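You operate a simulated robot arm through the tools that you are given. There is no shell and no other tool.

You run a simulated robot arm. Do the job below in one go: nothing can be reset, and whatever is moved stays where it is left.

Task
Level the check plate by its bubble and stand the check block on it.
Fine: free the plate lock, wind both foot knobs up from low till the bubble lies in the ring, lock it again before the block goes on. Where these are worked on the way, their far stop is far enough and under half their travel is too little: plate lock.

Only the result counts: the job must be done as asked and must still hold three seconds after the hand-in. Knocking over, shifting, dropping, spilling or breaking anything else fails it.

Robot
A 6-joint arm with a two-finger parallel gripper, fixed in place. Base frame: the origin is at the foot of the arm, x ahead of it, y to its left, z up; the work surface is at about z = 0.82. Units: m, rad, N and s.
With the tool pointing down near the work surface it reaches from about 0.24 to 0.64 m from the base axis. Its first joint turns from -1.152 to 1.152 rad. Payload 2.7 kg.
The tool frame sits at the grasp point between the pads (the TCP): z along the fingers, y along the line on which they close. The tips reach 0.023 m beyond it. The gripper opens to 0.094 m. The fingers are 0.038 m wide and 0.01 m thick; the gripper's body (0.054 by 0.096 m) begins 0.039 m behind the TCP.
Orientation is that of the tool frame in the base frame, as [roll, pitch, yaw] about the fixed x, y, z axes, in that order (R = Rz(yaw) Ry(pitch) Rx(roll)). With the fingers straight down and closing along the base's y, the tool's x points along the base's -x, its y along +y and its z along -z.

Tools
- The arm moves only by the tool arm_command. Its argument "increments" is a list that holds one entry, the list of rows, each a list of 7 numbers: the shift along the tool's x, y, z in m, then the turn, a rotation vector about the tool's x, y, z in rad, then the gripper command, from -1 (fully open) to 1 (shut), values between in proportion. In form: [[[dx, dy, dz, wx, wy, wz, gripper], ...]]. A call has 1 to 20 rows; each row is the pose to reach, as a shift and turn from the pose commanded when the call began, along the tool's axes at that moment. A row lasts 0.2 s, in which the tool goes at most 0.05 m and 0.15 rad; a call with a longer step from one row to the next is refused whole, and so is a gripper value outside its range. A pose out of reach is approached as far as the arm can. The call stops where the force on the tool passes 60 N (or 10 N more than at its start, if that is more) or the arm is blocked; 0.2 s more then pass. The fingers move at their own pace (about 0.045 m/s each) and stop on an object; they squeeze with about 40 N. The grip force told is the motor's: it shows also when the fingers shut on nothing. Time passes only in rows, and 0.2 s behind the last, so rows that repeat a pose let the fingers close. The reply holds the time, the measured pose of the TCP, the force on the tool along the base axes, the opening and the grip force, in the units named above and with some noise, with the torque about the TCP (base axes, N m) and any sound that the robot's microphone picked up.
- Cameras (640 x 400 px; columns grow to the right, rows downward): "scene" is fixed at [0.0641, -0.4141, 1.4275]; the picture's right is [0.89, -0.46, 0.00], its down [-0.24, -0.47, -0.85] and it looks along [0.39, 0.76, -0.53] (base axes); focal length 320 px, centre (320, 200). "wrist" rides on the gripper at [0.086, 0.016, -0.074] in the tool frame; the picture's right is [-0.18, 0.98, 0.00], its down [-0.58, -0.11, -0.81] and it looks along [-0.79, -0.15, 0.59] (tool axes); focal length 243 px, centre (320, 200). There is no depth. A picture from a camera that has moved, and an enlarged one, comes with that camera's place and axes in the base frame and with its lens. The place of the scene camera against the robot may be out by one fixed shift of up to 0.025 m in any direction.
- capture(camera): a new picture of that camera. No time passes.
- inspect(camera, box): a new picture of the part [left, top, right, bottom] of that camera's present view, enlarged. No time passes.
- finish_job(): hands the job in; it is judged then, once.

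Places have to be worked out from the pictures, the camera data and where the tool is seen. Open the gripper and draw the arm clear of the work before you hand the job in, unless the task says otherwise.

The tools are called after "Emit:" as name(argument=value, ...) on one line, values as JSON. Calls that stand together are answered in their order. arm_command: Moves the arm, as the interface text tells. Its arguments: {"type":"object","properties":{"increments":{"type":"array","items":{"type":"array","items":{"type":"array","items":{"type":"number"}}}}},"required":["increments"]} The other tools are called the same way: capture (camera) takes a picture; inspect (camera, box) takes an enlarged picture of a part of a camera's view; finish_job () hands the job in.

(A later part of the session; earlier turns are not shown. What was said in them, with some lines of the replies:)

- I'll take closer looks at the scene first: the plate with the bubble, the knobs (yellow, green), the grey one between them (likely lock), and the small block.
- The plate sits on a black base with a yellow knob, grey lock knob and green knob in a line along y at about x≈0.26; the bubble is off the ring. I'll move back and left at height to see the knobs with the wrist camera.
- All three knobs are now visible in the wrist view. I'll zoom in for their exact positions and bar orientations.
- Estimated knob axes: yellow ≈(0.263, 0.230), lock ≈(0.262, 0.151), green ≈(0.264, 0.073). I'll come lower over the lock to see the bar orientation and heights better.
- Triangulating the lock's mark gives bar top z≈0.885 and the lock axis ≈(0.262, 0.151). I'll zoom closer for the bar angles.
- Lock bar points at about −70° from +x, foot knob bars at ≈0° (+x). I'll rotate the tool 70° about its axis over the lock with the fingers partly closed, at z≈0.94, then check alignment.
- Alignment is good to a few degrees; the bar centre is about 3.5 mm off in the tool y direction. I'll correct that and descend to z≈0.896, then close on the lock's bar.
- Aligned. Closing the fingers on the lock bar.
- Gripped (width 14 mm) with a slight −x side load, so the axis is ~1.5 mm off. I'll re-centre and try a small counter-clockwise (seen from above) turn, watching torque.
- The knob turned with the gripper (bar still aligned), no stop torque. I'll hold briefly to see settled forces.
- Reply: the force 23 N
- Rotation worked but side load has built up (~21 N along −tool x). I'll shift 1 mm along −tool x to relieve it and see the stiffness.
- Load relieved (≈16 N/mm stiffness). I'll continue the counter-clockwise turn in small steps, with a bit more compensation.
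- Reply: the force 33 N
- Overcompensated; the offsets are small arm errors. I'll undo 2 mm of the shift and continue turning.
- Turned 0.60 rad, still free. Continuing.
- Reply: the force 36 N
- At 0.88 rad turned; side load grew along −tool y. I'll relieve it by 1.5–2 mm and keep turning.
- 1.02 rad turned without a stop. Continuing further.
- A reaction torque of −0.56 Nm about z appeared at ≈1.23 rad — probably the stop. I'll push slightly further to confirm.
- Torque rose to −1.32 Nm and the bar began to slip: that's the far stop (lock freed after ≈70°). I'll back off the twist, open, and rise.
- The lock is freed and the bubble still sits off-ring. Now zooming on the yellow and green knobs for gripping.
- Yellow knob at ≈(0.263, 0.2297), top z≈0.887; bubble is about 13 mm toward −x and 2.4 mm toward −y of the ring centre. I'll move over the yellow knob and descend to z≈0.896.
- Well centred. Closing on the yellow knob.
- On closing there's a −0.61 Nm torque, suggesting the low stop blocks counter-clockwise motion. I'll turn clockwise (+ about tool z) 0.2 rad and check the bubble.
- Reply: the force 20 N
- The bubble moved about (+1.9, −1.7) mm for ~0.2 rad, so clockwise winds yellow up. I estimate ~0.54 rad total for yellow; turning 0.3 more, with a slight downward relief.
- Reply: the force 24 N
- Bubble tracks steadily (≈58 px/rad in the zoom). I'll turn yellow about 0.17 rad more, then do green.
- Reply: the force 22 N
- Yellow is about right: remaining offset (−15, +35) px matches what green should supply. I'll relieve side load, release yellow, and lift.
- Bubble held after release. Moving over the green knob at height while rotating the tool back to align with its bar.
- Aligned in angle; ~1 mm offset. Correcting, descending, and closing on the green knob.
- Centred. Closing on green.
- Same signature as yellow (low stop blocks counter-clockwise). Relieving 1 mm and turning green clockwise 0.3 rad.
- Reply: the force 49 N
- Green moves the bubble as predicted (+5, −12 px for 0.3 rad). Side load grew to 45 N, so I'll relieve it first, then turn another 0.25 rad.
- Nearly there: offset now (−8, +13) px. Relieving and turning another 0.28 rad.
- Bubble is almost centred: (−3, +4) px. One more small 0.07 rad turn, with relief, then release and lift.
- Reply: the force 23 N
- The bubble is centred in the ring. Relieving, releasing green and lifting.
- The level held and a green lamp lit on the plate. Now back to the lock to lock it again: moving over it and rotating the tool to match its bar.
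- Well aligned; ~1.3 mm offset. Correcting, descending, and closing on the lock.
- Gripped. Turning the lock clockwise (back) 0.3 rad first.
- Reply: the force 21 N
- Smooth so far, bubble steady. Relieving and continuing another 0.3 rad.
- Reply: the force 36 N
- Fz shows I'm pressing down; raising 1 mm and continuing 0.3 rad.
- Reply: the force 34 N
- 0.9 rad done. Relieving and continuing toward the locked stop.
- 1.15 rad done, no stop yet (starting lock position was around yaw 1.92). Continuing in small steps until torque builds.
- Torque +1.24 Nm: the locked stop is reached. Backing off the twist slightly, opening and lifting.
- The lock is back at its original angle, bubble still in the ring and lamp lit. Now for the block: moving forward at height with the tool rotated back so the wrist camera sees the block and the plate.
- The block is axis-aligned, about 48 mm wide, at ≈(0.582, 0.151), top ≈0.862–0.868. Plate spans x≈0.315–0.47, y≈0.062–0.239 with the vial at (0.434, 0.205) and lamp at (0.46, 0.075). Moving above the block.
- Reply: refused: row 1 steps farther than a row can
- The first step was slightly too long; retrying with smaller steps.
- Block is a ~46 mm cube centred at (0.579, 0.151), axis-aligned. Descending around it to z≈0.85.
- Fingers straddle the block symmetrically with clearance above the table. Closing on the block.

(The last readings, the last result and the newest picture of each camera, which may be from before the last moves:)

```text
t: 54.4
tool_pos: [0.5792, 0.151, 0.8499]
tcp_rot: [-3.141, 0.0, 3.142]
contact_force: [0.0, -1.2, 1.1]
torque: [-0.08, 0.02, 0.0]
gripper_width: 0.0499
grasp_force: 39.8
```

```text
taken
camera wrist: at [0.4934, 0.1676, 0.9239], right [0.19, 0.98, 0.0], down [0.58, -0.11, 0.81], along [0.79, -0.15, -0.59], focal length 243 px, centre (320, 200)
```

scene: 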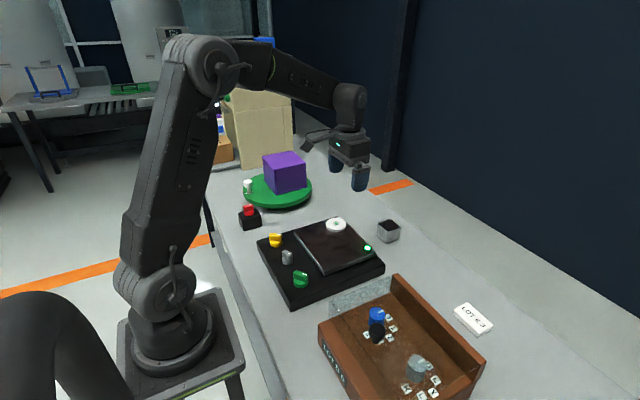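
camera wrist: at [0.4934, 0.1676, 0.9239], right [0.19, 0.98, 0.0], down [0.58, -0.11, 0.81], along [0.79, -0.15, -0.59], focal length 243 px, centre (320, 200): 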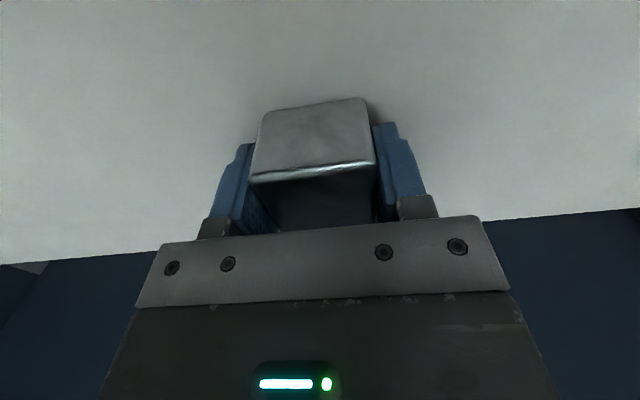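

Gripped at 50 mm width. Lifting straight up.

Emit:
arm_command(increments=[[[0, 0, -0.01, 0, 0, 0, 1], [0, 0, -0.03, 0, 0, 0, 1], [0, 0, -0.055, 0, 0, 0, 1], [0, 0, -0.08, 0, 0, 0, 1], [0, 0, -0.1, 0, 0, 0, 1], [0, 0, -0.1, 0, 0, 0, 1]]])

Emit:
inspect(camera="scene", box=[310, 150, 450, 260])

Emit:
inspect(camera="wrist", box=[200, 60, 440, 240])

```text
t: 55.8
tool_pos: [0.5799, 0.1504, 0.9499]
tcp_rot: [-3.141, -0.001, 3.139]
contact_force: [0.2, 0.2, -2.6]
torque: [0.02, 0.01, 0.03]
gripper_width: 0.0498
grasp_force: 40.0
```

```text
3.64 times, centred on (380, 205) of scene
camera zoom: at [0.0641, -0.4141, 1.4276], right [0.89, -0.46, 0.0], down [-0.24, -0.47, -0.85], along [0.39, 0.76, -0.53], focal length 1164 px, centre (102, 182)
```

zoom: 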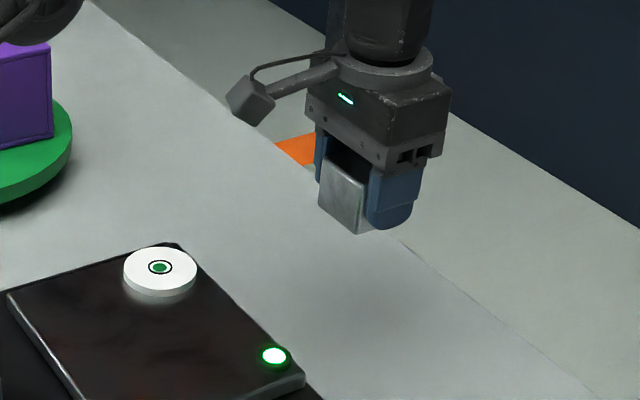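

```text
2.22 times, centred on (320, 150) of wrist
camera zoom: at [0.4928, 0.1668, 1.024], right [0.19, 0.98, 0.0], down [0.58, -0.11, 0.81], along [0.79, -0.15, -0.59], focal length 539 px, centre (320, 311)
```

zoom: 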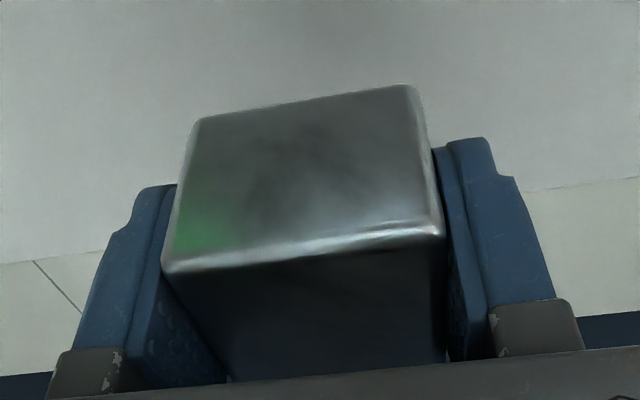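

Held securely (~2.7 N). Carrying it over the plate to about (0.385, 0.130), clear of the vial and lamp.

Emit:
arm_command(increments=[[[0.03, -0.003, 0, 0, 0, 0, 1], [0.07, -0.008, 0, 0, 0, 0, 1], [0.11, -0.013, 0, 0, 0, 0, 1], [0.15, -0.018, 0, 0, 0, 0, 1], [0.18, -0.0205, 0, 0, 0, 0, 1], [0.195, -0.0205, 0, 0, 0, 0, 1], [0.195, -0.0205, 0, 0, 0, 0, 1]]])

Emit:
inspect(camera="scene", box=[240, 170, 400, 300])

Emit:
capture(camera="wrist")

```text
t: 57.4
tool_pos: [0.3839, 0.132, 0.9486]
tcp_rot: [-3.141, 0.001, 3.141]
contact_force: [0.1, 0.0, -3.5]
torque: [0.03, 0.01, 0.01]
gripper_width: 0.0498
grasp_force: 40.1
```

```text
3.08 times, centred on (320, 235) of scene
camera zoom: at [0.0641, -0.4141, 1.4276], right [0.89, -0.46, 0.0], down [-0.24, -0.47, -0.85], along [0.39, 0.76, -0.53], focal length 985 px, centre (320, 92)
```

zoom: 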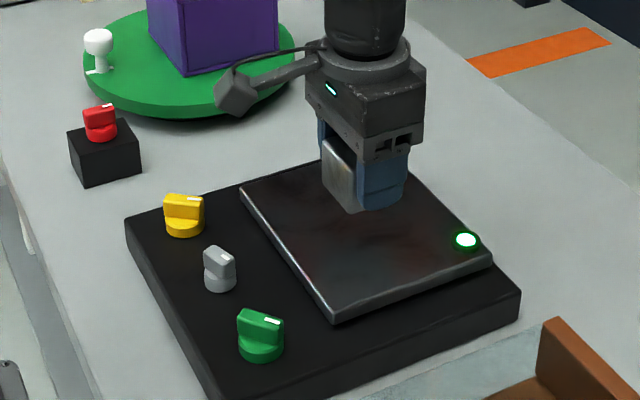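

```text
taken
camera wrist: at [0.2977, 0.148, 1.0232], right [0.19, 0.98, 0.0], down [0.58, -0.11, 0.81], along [0.79, -0.15, -0.59], focal length 243 px, centre (320, 200)
```

wrist: 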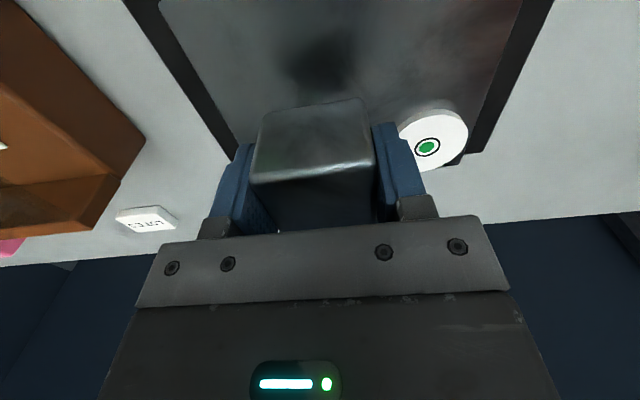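

Block hovers over the plate. Lowering in steps: first 30 mm, then slowly to contact.

Emit:
arm_command(increments=[[[0, 0, 0.01, 0, 0, 0, 1], [0, 0, 0.02, 0, 0, 0, 1], [0, 0, 0.03, 0, 0, 0, 1], [0, 0, 0.03, 0, 0, 0, 1]]])

Emit:
inspect(camera="scene", box=[300, 200, 400, 280])

Emit:
inspect(camera="wrist", box=[200, 40, 480, 240])

```text
t: 58.4
tool_pos: [0.383, 0.1314, 0.9194]
tcp_rot: [3.141, -0.001, 3.139]
contact_force: [0.1, 0.1, -2.0]
torque: [0.03, 0.03, 0.0]
gripper_width: 0.0498
grasp_force: 40.2
```

```text
5.00 times, centred on (350, 240) of scene
camera zoom: at [0.0641, -0.4141, 1.4276], right [0.89, -0.46, 0.0], down [-0.24, -0.47, -0.85], along [0.39, 0.76, -0.53], focal length 1601 px, centre (170, 0)
```

zoom: 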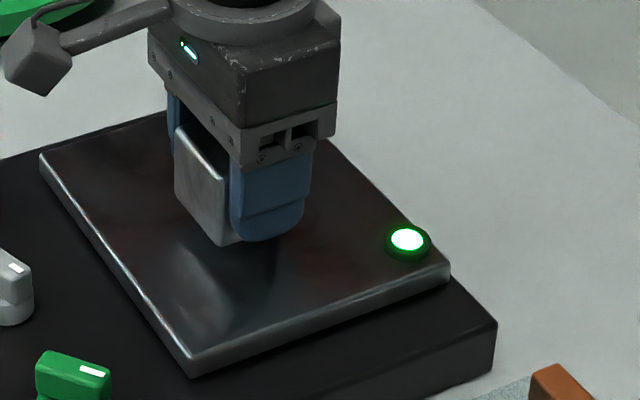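

```text
2.00 times, centred on (340, 140) of wrist
camera zoom: at [0.2979, 0.147, 0.9933], right [0.19, 0.98, 0.0], down [0.58, -0.11, 0.81], along [0.79, -0.15, -0.59], focal length 485 px, centre (280, 320)
```

zoom: 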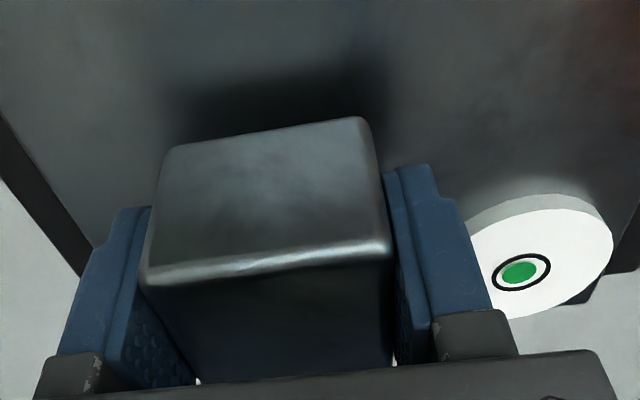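

No contact yet. Lowering 6 mm in 2 mm steps and reading the force.

Emit:
arm_command(increments=[[[0, 0, 0.002, 0, 0, 0, 1], [0, 0, 0.004, 0, 0, 0, 1], [0, 0, 0.006, 0, 0, 0, 1]]])

Emit:
inspect(camera="wrist", box=[200, 40, 480, 240])

```text
t: 59.2
tool_pos: [0.3829, 0.1308, 0.9127]
tcp_rot: [-3.141, -0.001, 3.139]
contact_force: [0.2, -0.3, -3.5]
torque: [-0.03, 0.01, 0.0]
gripper_width: 0.0499
grasp_force: 40.1
```

```text
2.00 times, centred on (340, 140) of wrist
camera zoom: at [0.2977, 0.147, 0.9873], right [0.19, 0.98, 0.0], down [0.58, -0.11, 0.81], along [0.79, -0.15, -0.59], focal length 485 px, centre (280, 320)
```

zoom: 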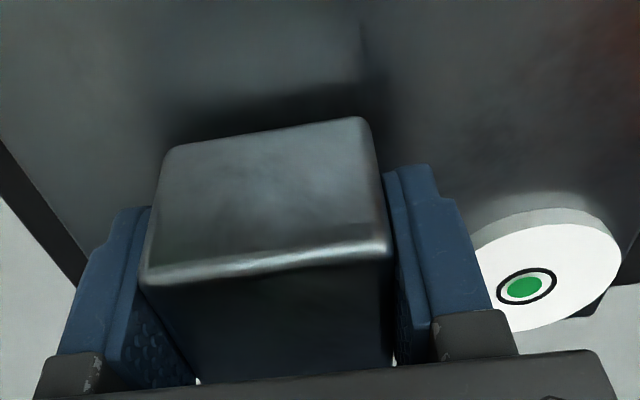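

Still free. Lowering another 4 mm.

Emit:
arm_command(increments=[[[0, 0, 0.001, 0, 0, 0, 1], [0, 0, 0.002, 0, 0, 0, 1], [0, 0, 0.003, 0, 0, 0, 1], [0, 0, 0.004, 0, 0, 0, 1]]])

Emit:
inspect(camera="scene", box=[310, 215, 370, 265])

```text
t: 60.2
tool_pos: [0.3829, 0.1303, 0.9103]
tcp_rot: [3.141, -0.001, 3.139]
contact_force: [0.5, 0.4, -2.7]
torque: [0.02, 0.02, -0.01]
gripper_width: 0.0498
grasp_force: 40.3
```

```text
8.00 times, centred on (340, 240) of scene
camera zoom: at [0.0641, -0.4141, 1.4276], right [0.89, -0.46, 0.0], down [-0.24, -0.47, -0.85], along [0.39, 0.76, -0.53], focal length 2561 px, centre (160, -120)
```

zoom: 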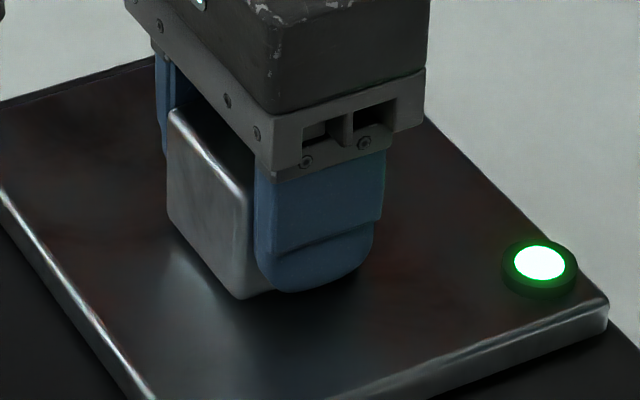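

Still hanging free. Lowering 4 mm more in 1 mm steps.

Emit:
arm_command(increments=[[[0, 0, 0.001, 0, 0, 0, 1], [0, 0, 0.002, 0, 0, 0, 1], [0, 0, 0.003, 0, 0, 0, 1], [0, 0, 0.004, 0, 0, 0, 1]]])

Emit:
inspect(camera="scene", box=[310, 215, 370, 265])

```text
t: 61.2
tool_pos: [0.3835, 0.1301, 0.9056]
tcp_rot: [-3.14, -0.001, 3.139]
contact_force: [0.6, 0.3, -2.6]
torque: [-0.02, 0.01, 0.01]
gripper_width: 0.0499
grasp_force: 40.5
```

```text
8.00 times, centred on (340, 240) of scene
camera zoom: at [0.0641, -0.4141, 1.4276], right [0.89, -0.46, 0.0], down [-0.24, -0.47, -0.85], along [0.39, 0.76, -0.53], focal length 2561 px, centre (160, -120)
```

zoom: 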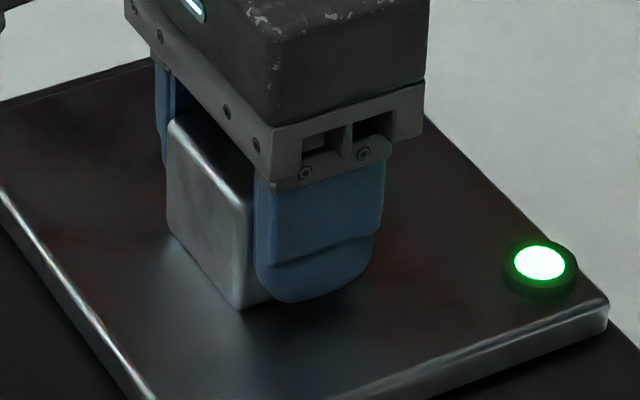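

Nearly touching. Another few 1 mm steps.

Emit:
arm_command(increments=[[[0, 0, 0.001, 0, 0, 0, 1], [0, 0, 0.002, 0, 0, 0, 1]]])

Emit:
inspect(camera="scene", box=[310, 215, 370, 265])

```text
t: 61.8
tool_pos: [0.384, 0.1306, 0.9058]
tcp_rot: [3.14, 0.002, 3.139]
contact_force: [-6.3, -5.0, 22.4]
torque: [-0.16, 0.74, 0.05]
gripper_width: 0.0495
grasp_force: 40.5
```

```text
8.00 times, centred on (340, 240) of scene
camera zoom: at [0.0637, -0.4143, 1.4275], right [0.89, -0.46, 0.0], down [-0.24, -0.47, -0.85], along [0.39, 0.76, -0.53], focal length 2561 px, centre (160, -120)
```

zoom: 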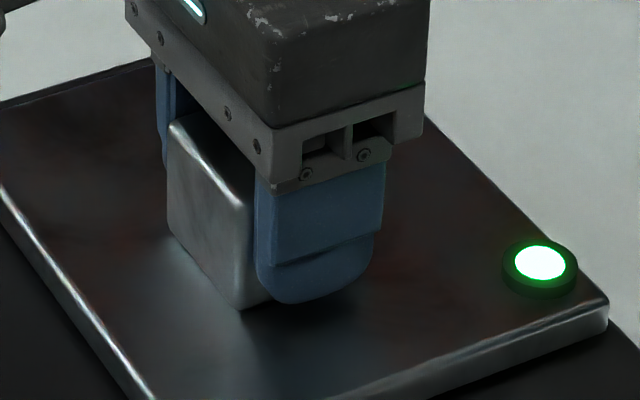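

Contact with the plate (Fz≈+22 N). Easing up 1 mm, then opening the fingers gently.

Emit:
arm_command(increments=[[[0, 0, -0.0012, 0, 0, 0, 1], [0, 0, -0.0012, 0, 0, 0, 1]]])

```text
t: 62.4
tool_pos: [0.3838, 0.1302, 0.9038]
tcp_rot: [-3.141, 0.002, 3.139]
contact_force: [0.3, -3.5, 12.1]
torque: [-0.16, 0.33, 0.09]
gripper_width: 0.0495
grasp_force: 40.1
```

Emit:
arm_command(increments=[[[0, 0, -0.0004, 0, 0, 0, 1], [0, 0, -0.0004, 0, 0, 0, -0.1], [0, 0, -0.0004, 0, 0, 0, -0.3], [0, 0, -0.0004, 0, 0, 0, -0.5], [0, 0, -0.0004, 0, 0, 0, -0.5], [0, 0, -0.0004, 0, 0, 0, -0.5]]])

Emit:
inspect(camera="scene", box=[310, 215, 370, 265])

Emit:
capture(camera="wrist")

```text
t: 63.8
tool_pos: [0.3826, 0.1312, 0.9048]
tcp_rot: [-3.141, 0.0, 3.14]
contact_force: [-0.1, -0.3, 0.7]
torque: [-0.02, -0.01, 0.01]
gripper_width: 0.0707
grasp_force: 0.0
```

```text
8.00 times, centred on (340, 240) of scene
camera zoom: at [0.0641, -0.4141, 1.4275], right [0.89, -0.46, 0.0], down [-0.24, -0.47, -0.85], along [0.39, 0.76, -0.53], focal length 2561 px, centre (160, -120)
```

zoom: 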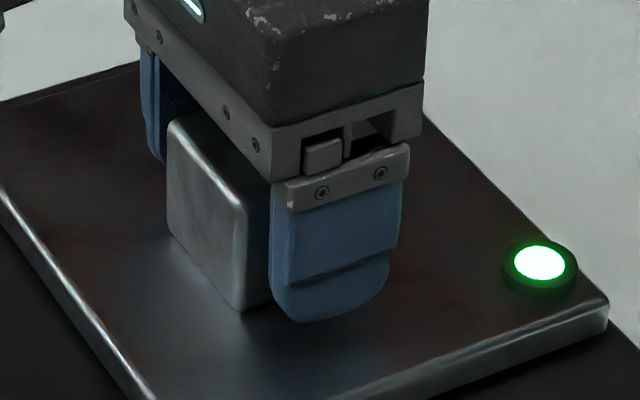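

```text
taken
camera wrist: at [0.2977, 0.1473, 0.979], right [0.19, 0.98, 0.0], down [0.58, -0.11, 0.81], along [0.79, -0.15, -0.59], focal length 243 px, centre (320, 200)
```

wrist: 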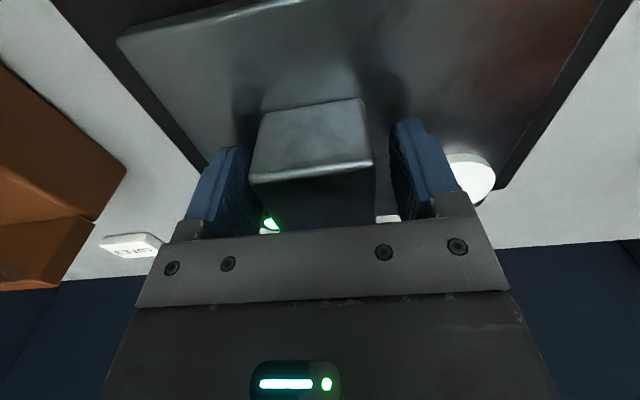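

The block stands free on the plate with the fingers clear on both sides. Rising straight up, then drawing back clear of the work.

Emit:
arm_command(increments=[[[0, 0, -0.02, 0, 0, 0, -0.5], [0, 0, -0.05, 0, 0, 0, -0.5], [0, 0, -0.09, 0, 0, 0, -0.6], [0, 0, -0.13, 0, 0, 0, -1], [0, 0, -0.17, 0, 0, 0, -1], [0, 0, -0.21, 0, 0, 0, -1], [0, 0, -0.24, 0, 0, 0, -1], [0.04, 0, -0.25, 0, 0, 0, -1], [0.08, 0, -0.25, 0, 0, 0, -1], [0.1, 0, -0.25, 0, 0, 0, -1], [0.1, 0, -0.25, 0, 0, 0, -1]]])

Emit:
capture(camera="scene")

Emit:
inspect(camera="scene", box=[240, 200, 400, 300])

Emit:
inspect(camera="scene", box=[320, 210, 352, 235])

Emit:
capture(camera="wrist")

```text
t: 66.2
tool_pos: [0.283, 0.1311, 1.156]
tcp_rot: [3.141, 0.0, 3.139]
contact_force: [-0.5, 0.6, 0.4]
torque: [-0.01, 0.03, 0.0]
gripper_width: 0.0939
grasp_force: 0.0
```

```text
taken
```

scene: 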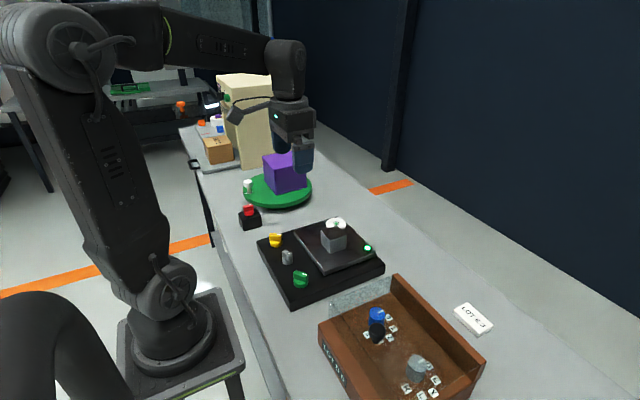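

```text
4.00 times, centred on (320, 250) of scene
camera zoom: at [0.0641, -0.4141, 1.4275], right [0.89, -0.46, 0.0], down [-0.24, -0.47, -0.85], along [0.39, 0.76, -0.53], focal length 1280 px, centre (320, 0)
```

zoom: 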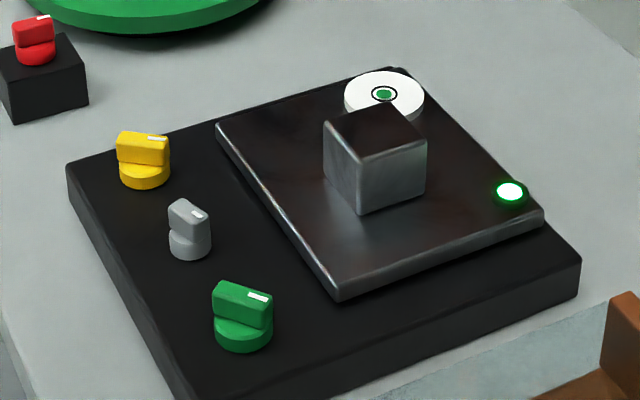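

```text
16.00 times, centred on (336, 222) of scene
camera zoom: at [0.0641, -0.4141, 1.4275], right [0.89, -0.46, 0.0], down [-0.24, -0.47, -0.85], along [0.39, 0.76, -0.53], focal length 5122 px, centre (64, -160)
```

zoom: 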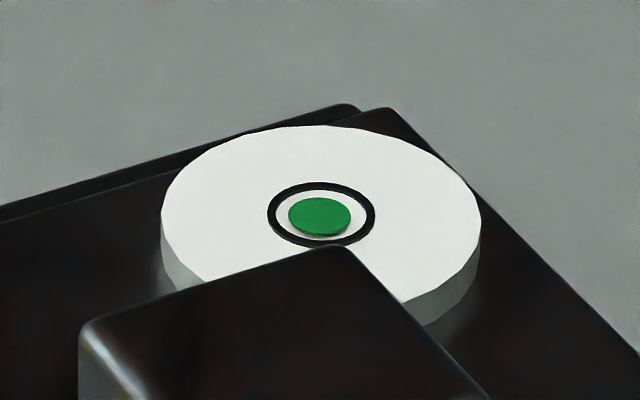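

```text
taken
camera wrist: at [0.1974, 0.1474, 1.2291], right [0.19, 0.98, 0.0], down [0.58, -0.11, 0.81], along [0.79, -0.15, -0.59], focal length 243 px, centre (320, 200)
```

wrist: 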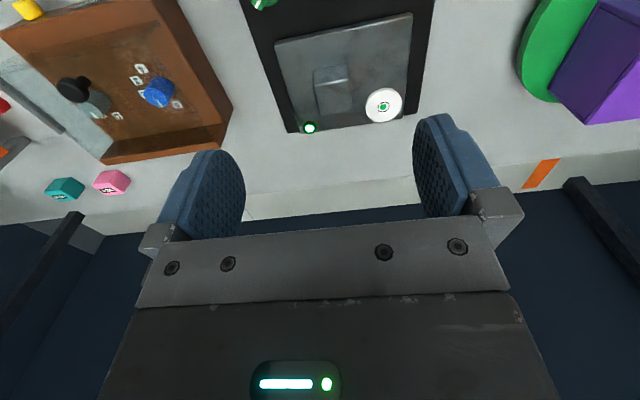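

The block stands squarely on the plate, the bubble is centred in the ring, the lock is back at its stop, the gripper is open and the arm is clear. Handing the job in.

Emit:
finish_job()

```text
The job is handed in.
```

The check plate is level and locked, and the check block is standing on it. I've handed the job in, but no verdict has come back yet.

- **Lock:** I freed the plate lock by turning it about 70° to its far stop. After levelling I turned it back until it hit its locked stop, where it had started.
- **Feet:** I wound both foot knobs up from their low stops without overshooting, yellow by about 0.67 rad and green by about 0.9 rad. The bubble sits in the centre of the ring, and the plate's green lamp came on. Both held after I locked the plate and after I set the block down.
- **Block:** I lifted the block from the table and set it down at about (0.383, 0.131), clear of the bubble vial and the lamp. It is standing upright.

The gripper is open and the arm is raised clear. In the final pictures nothing else looks moved.
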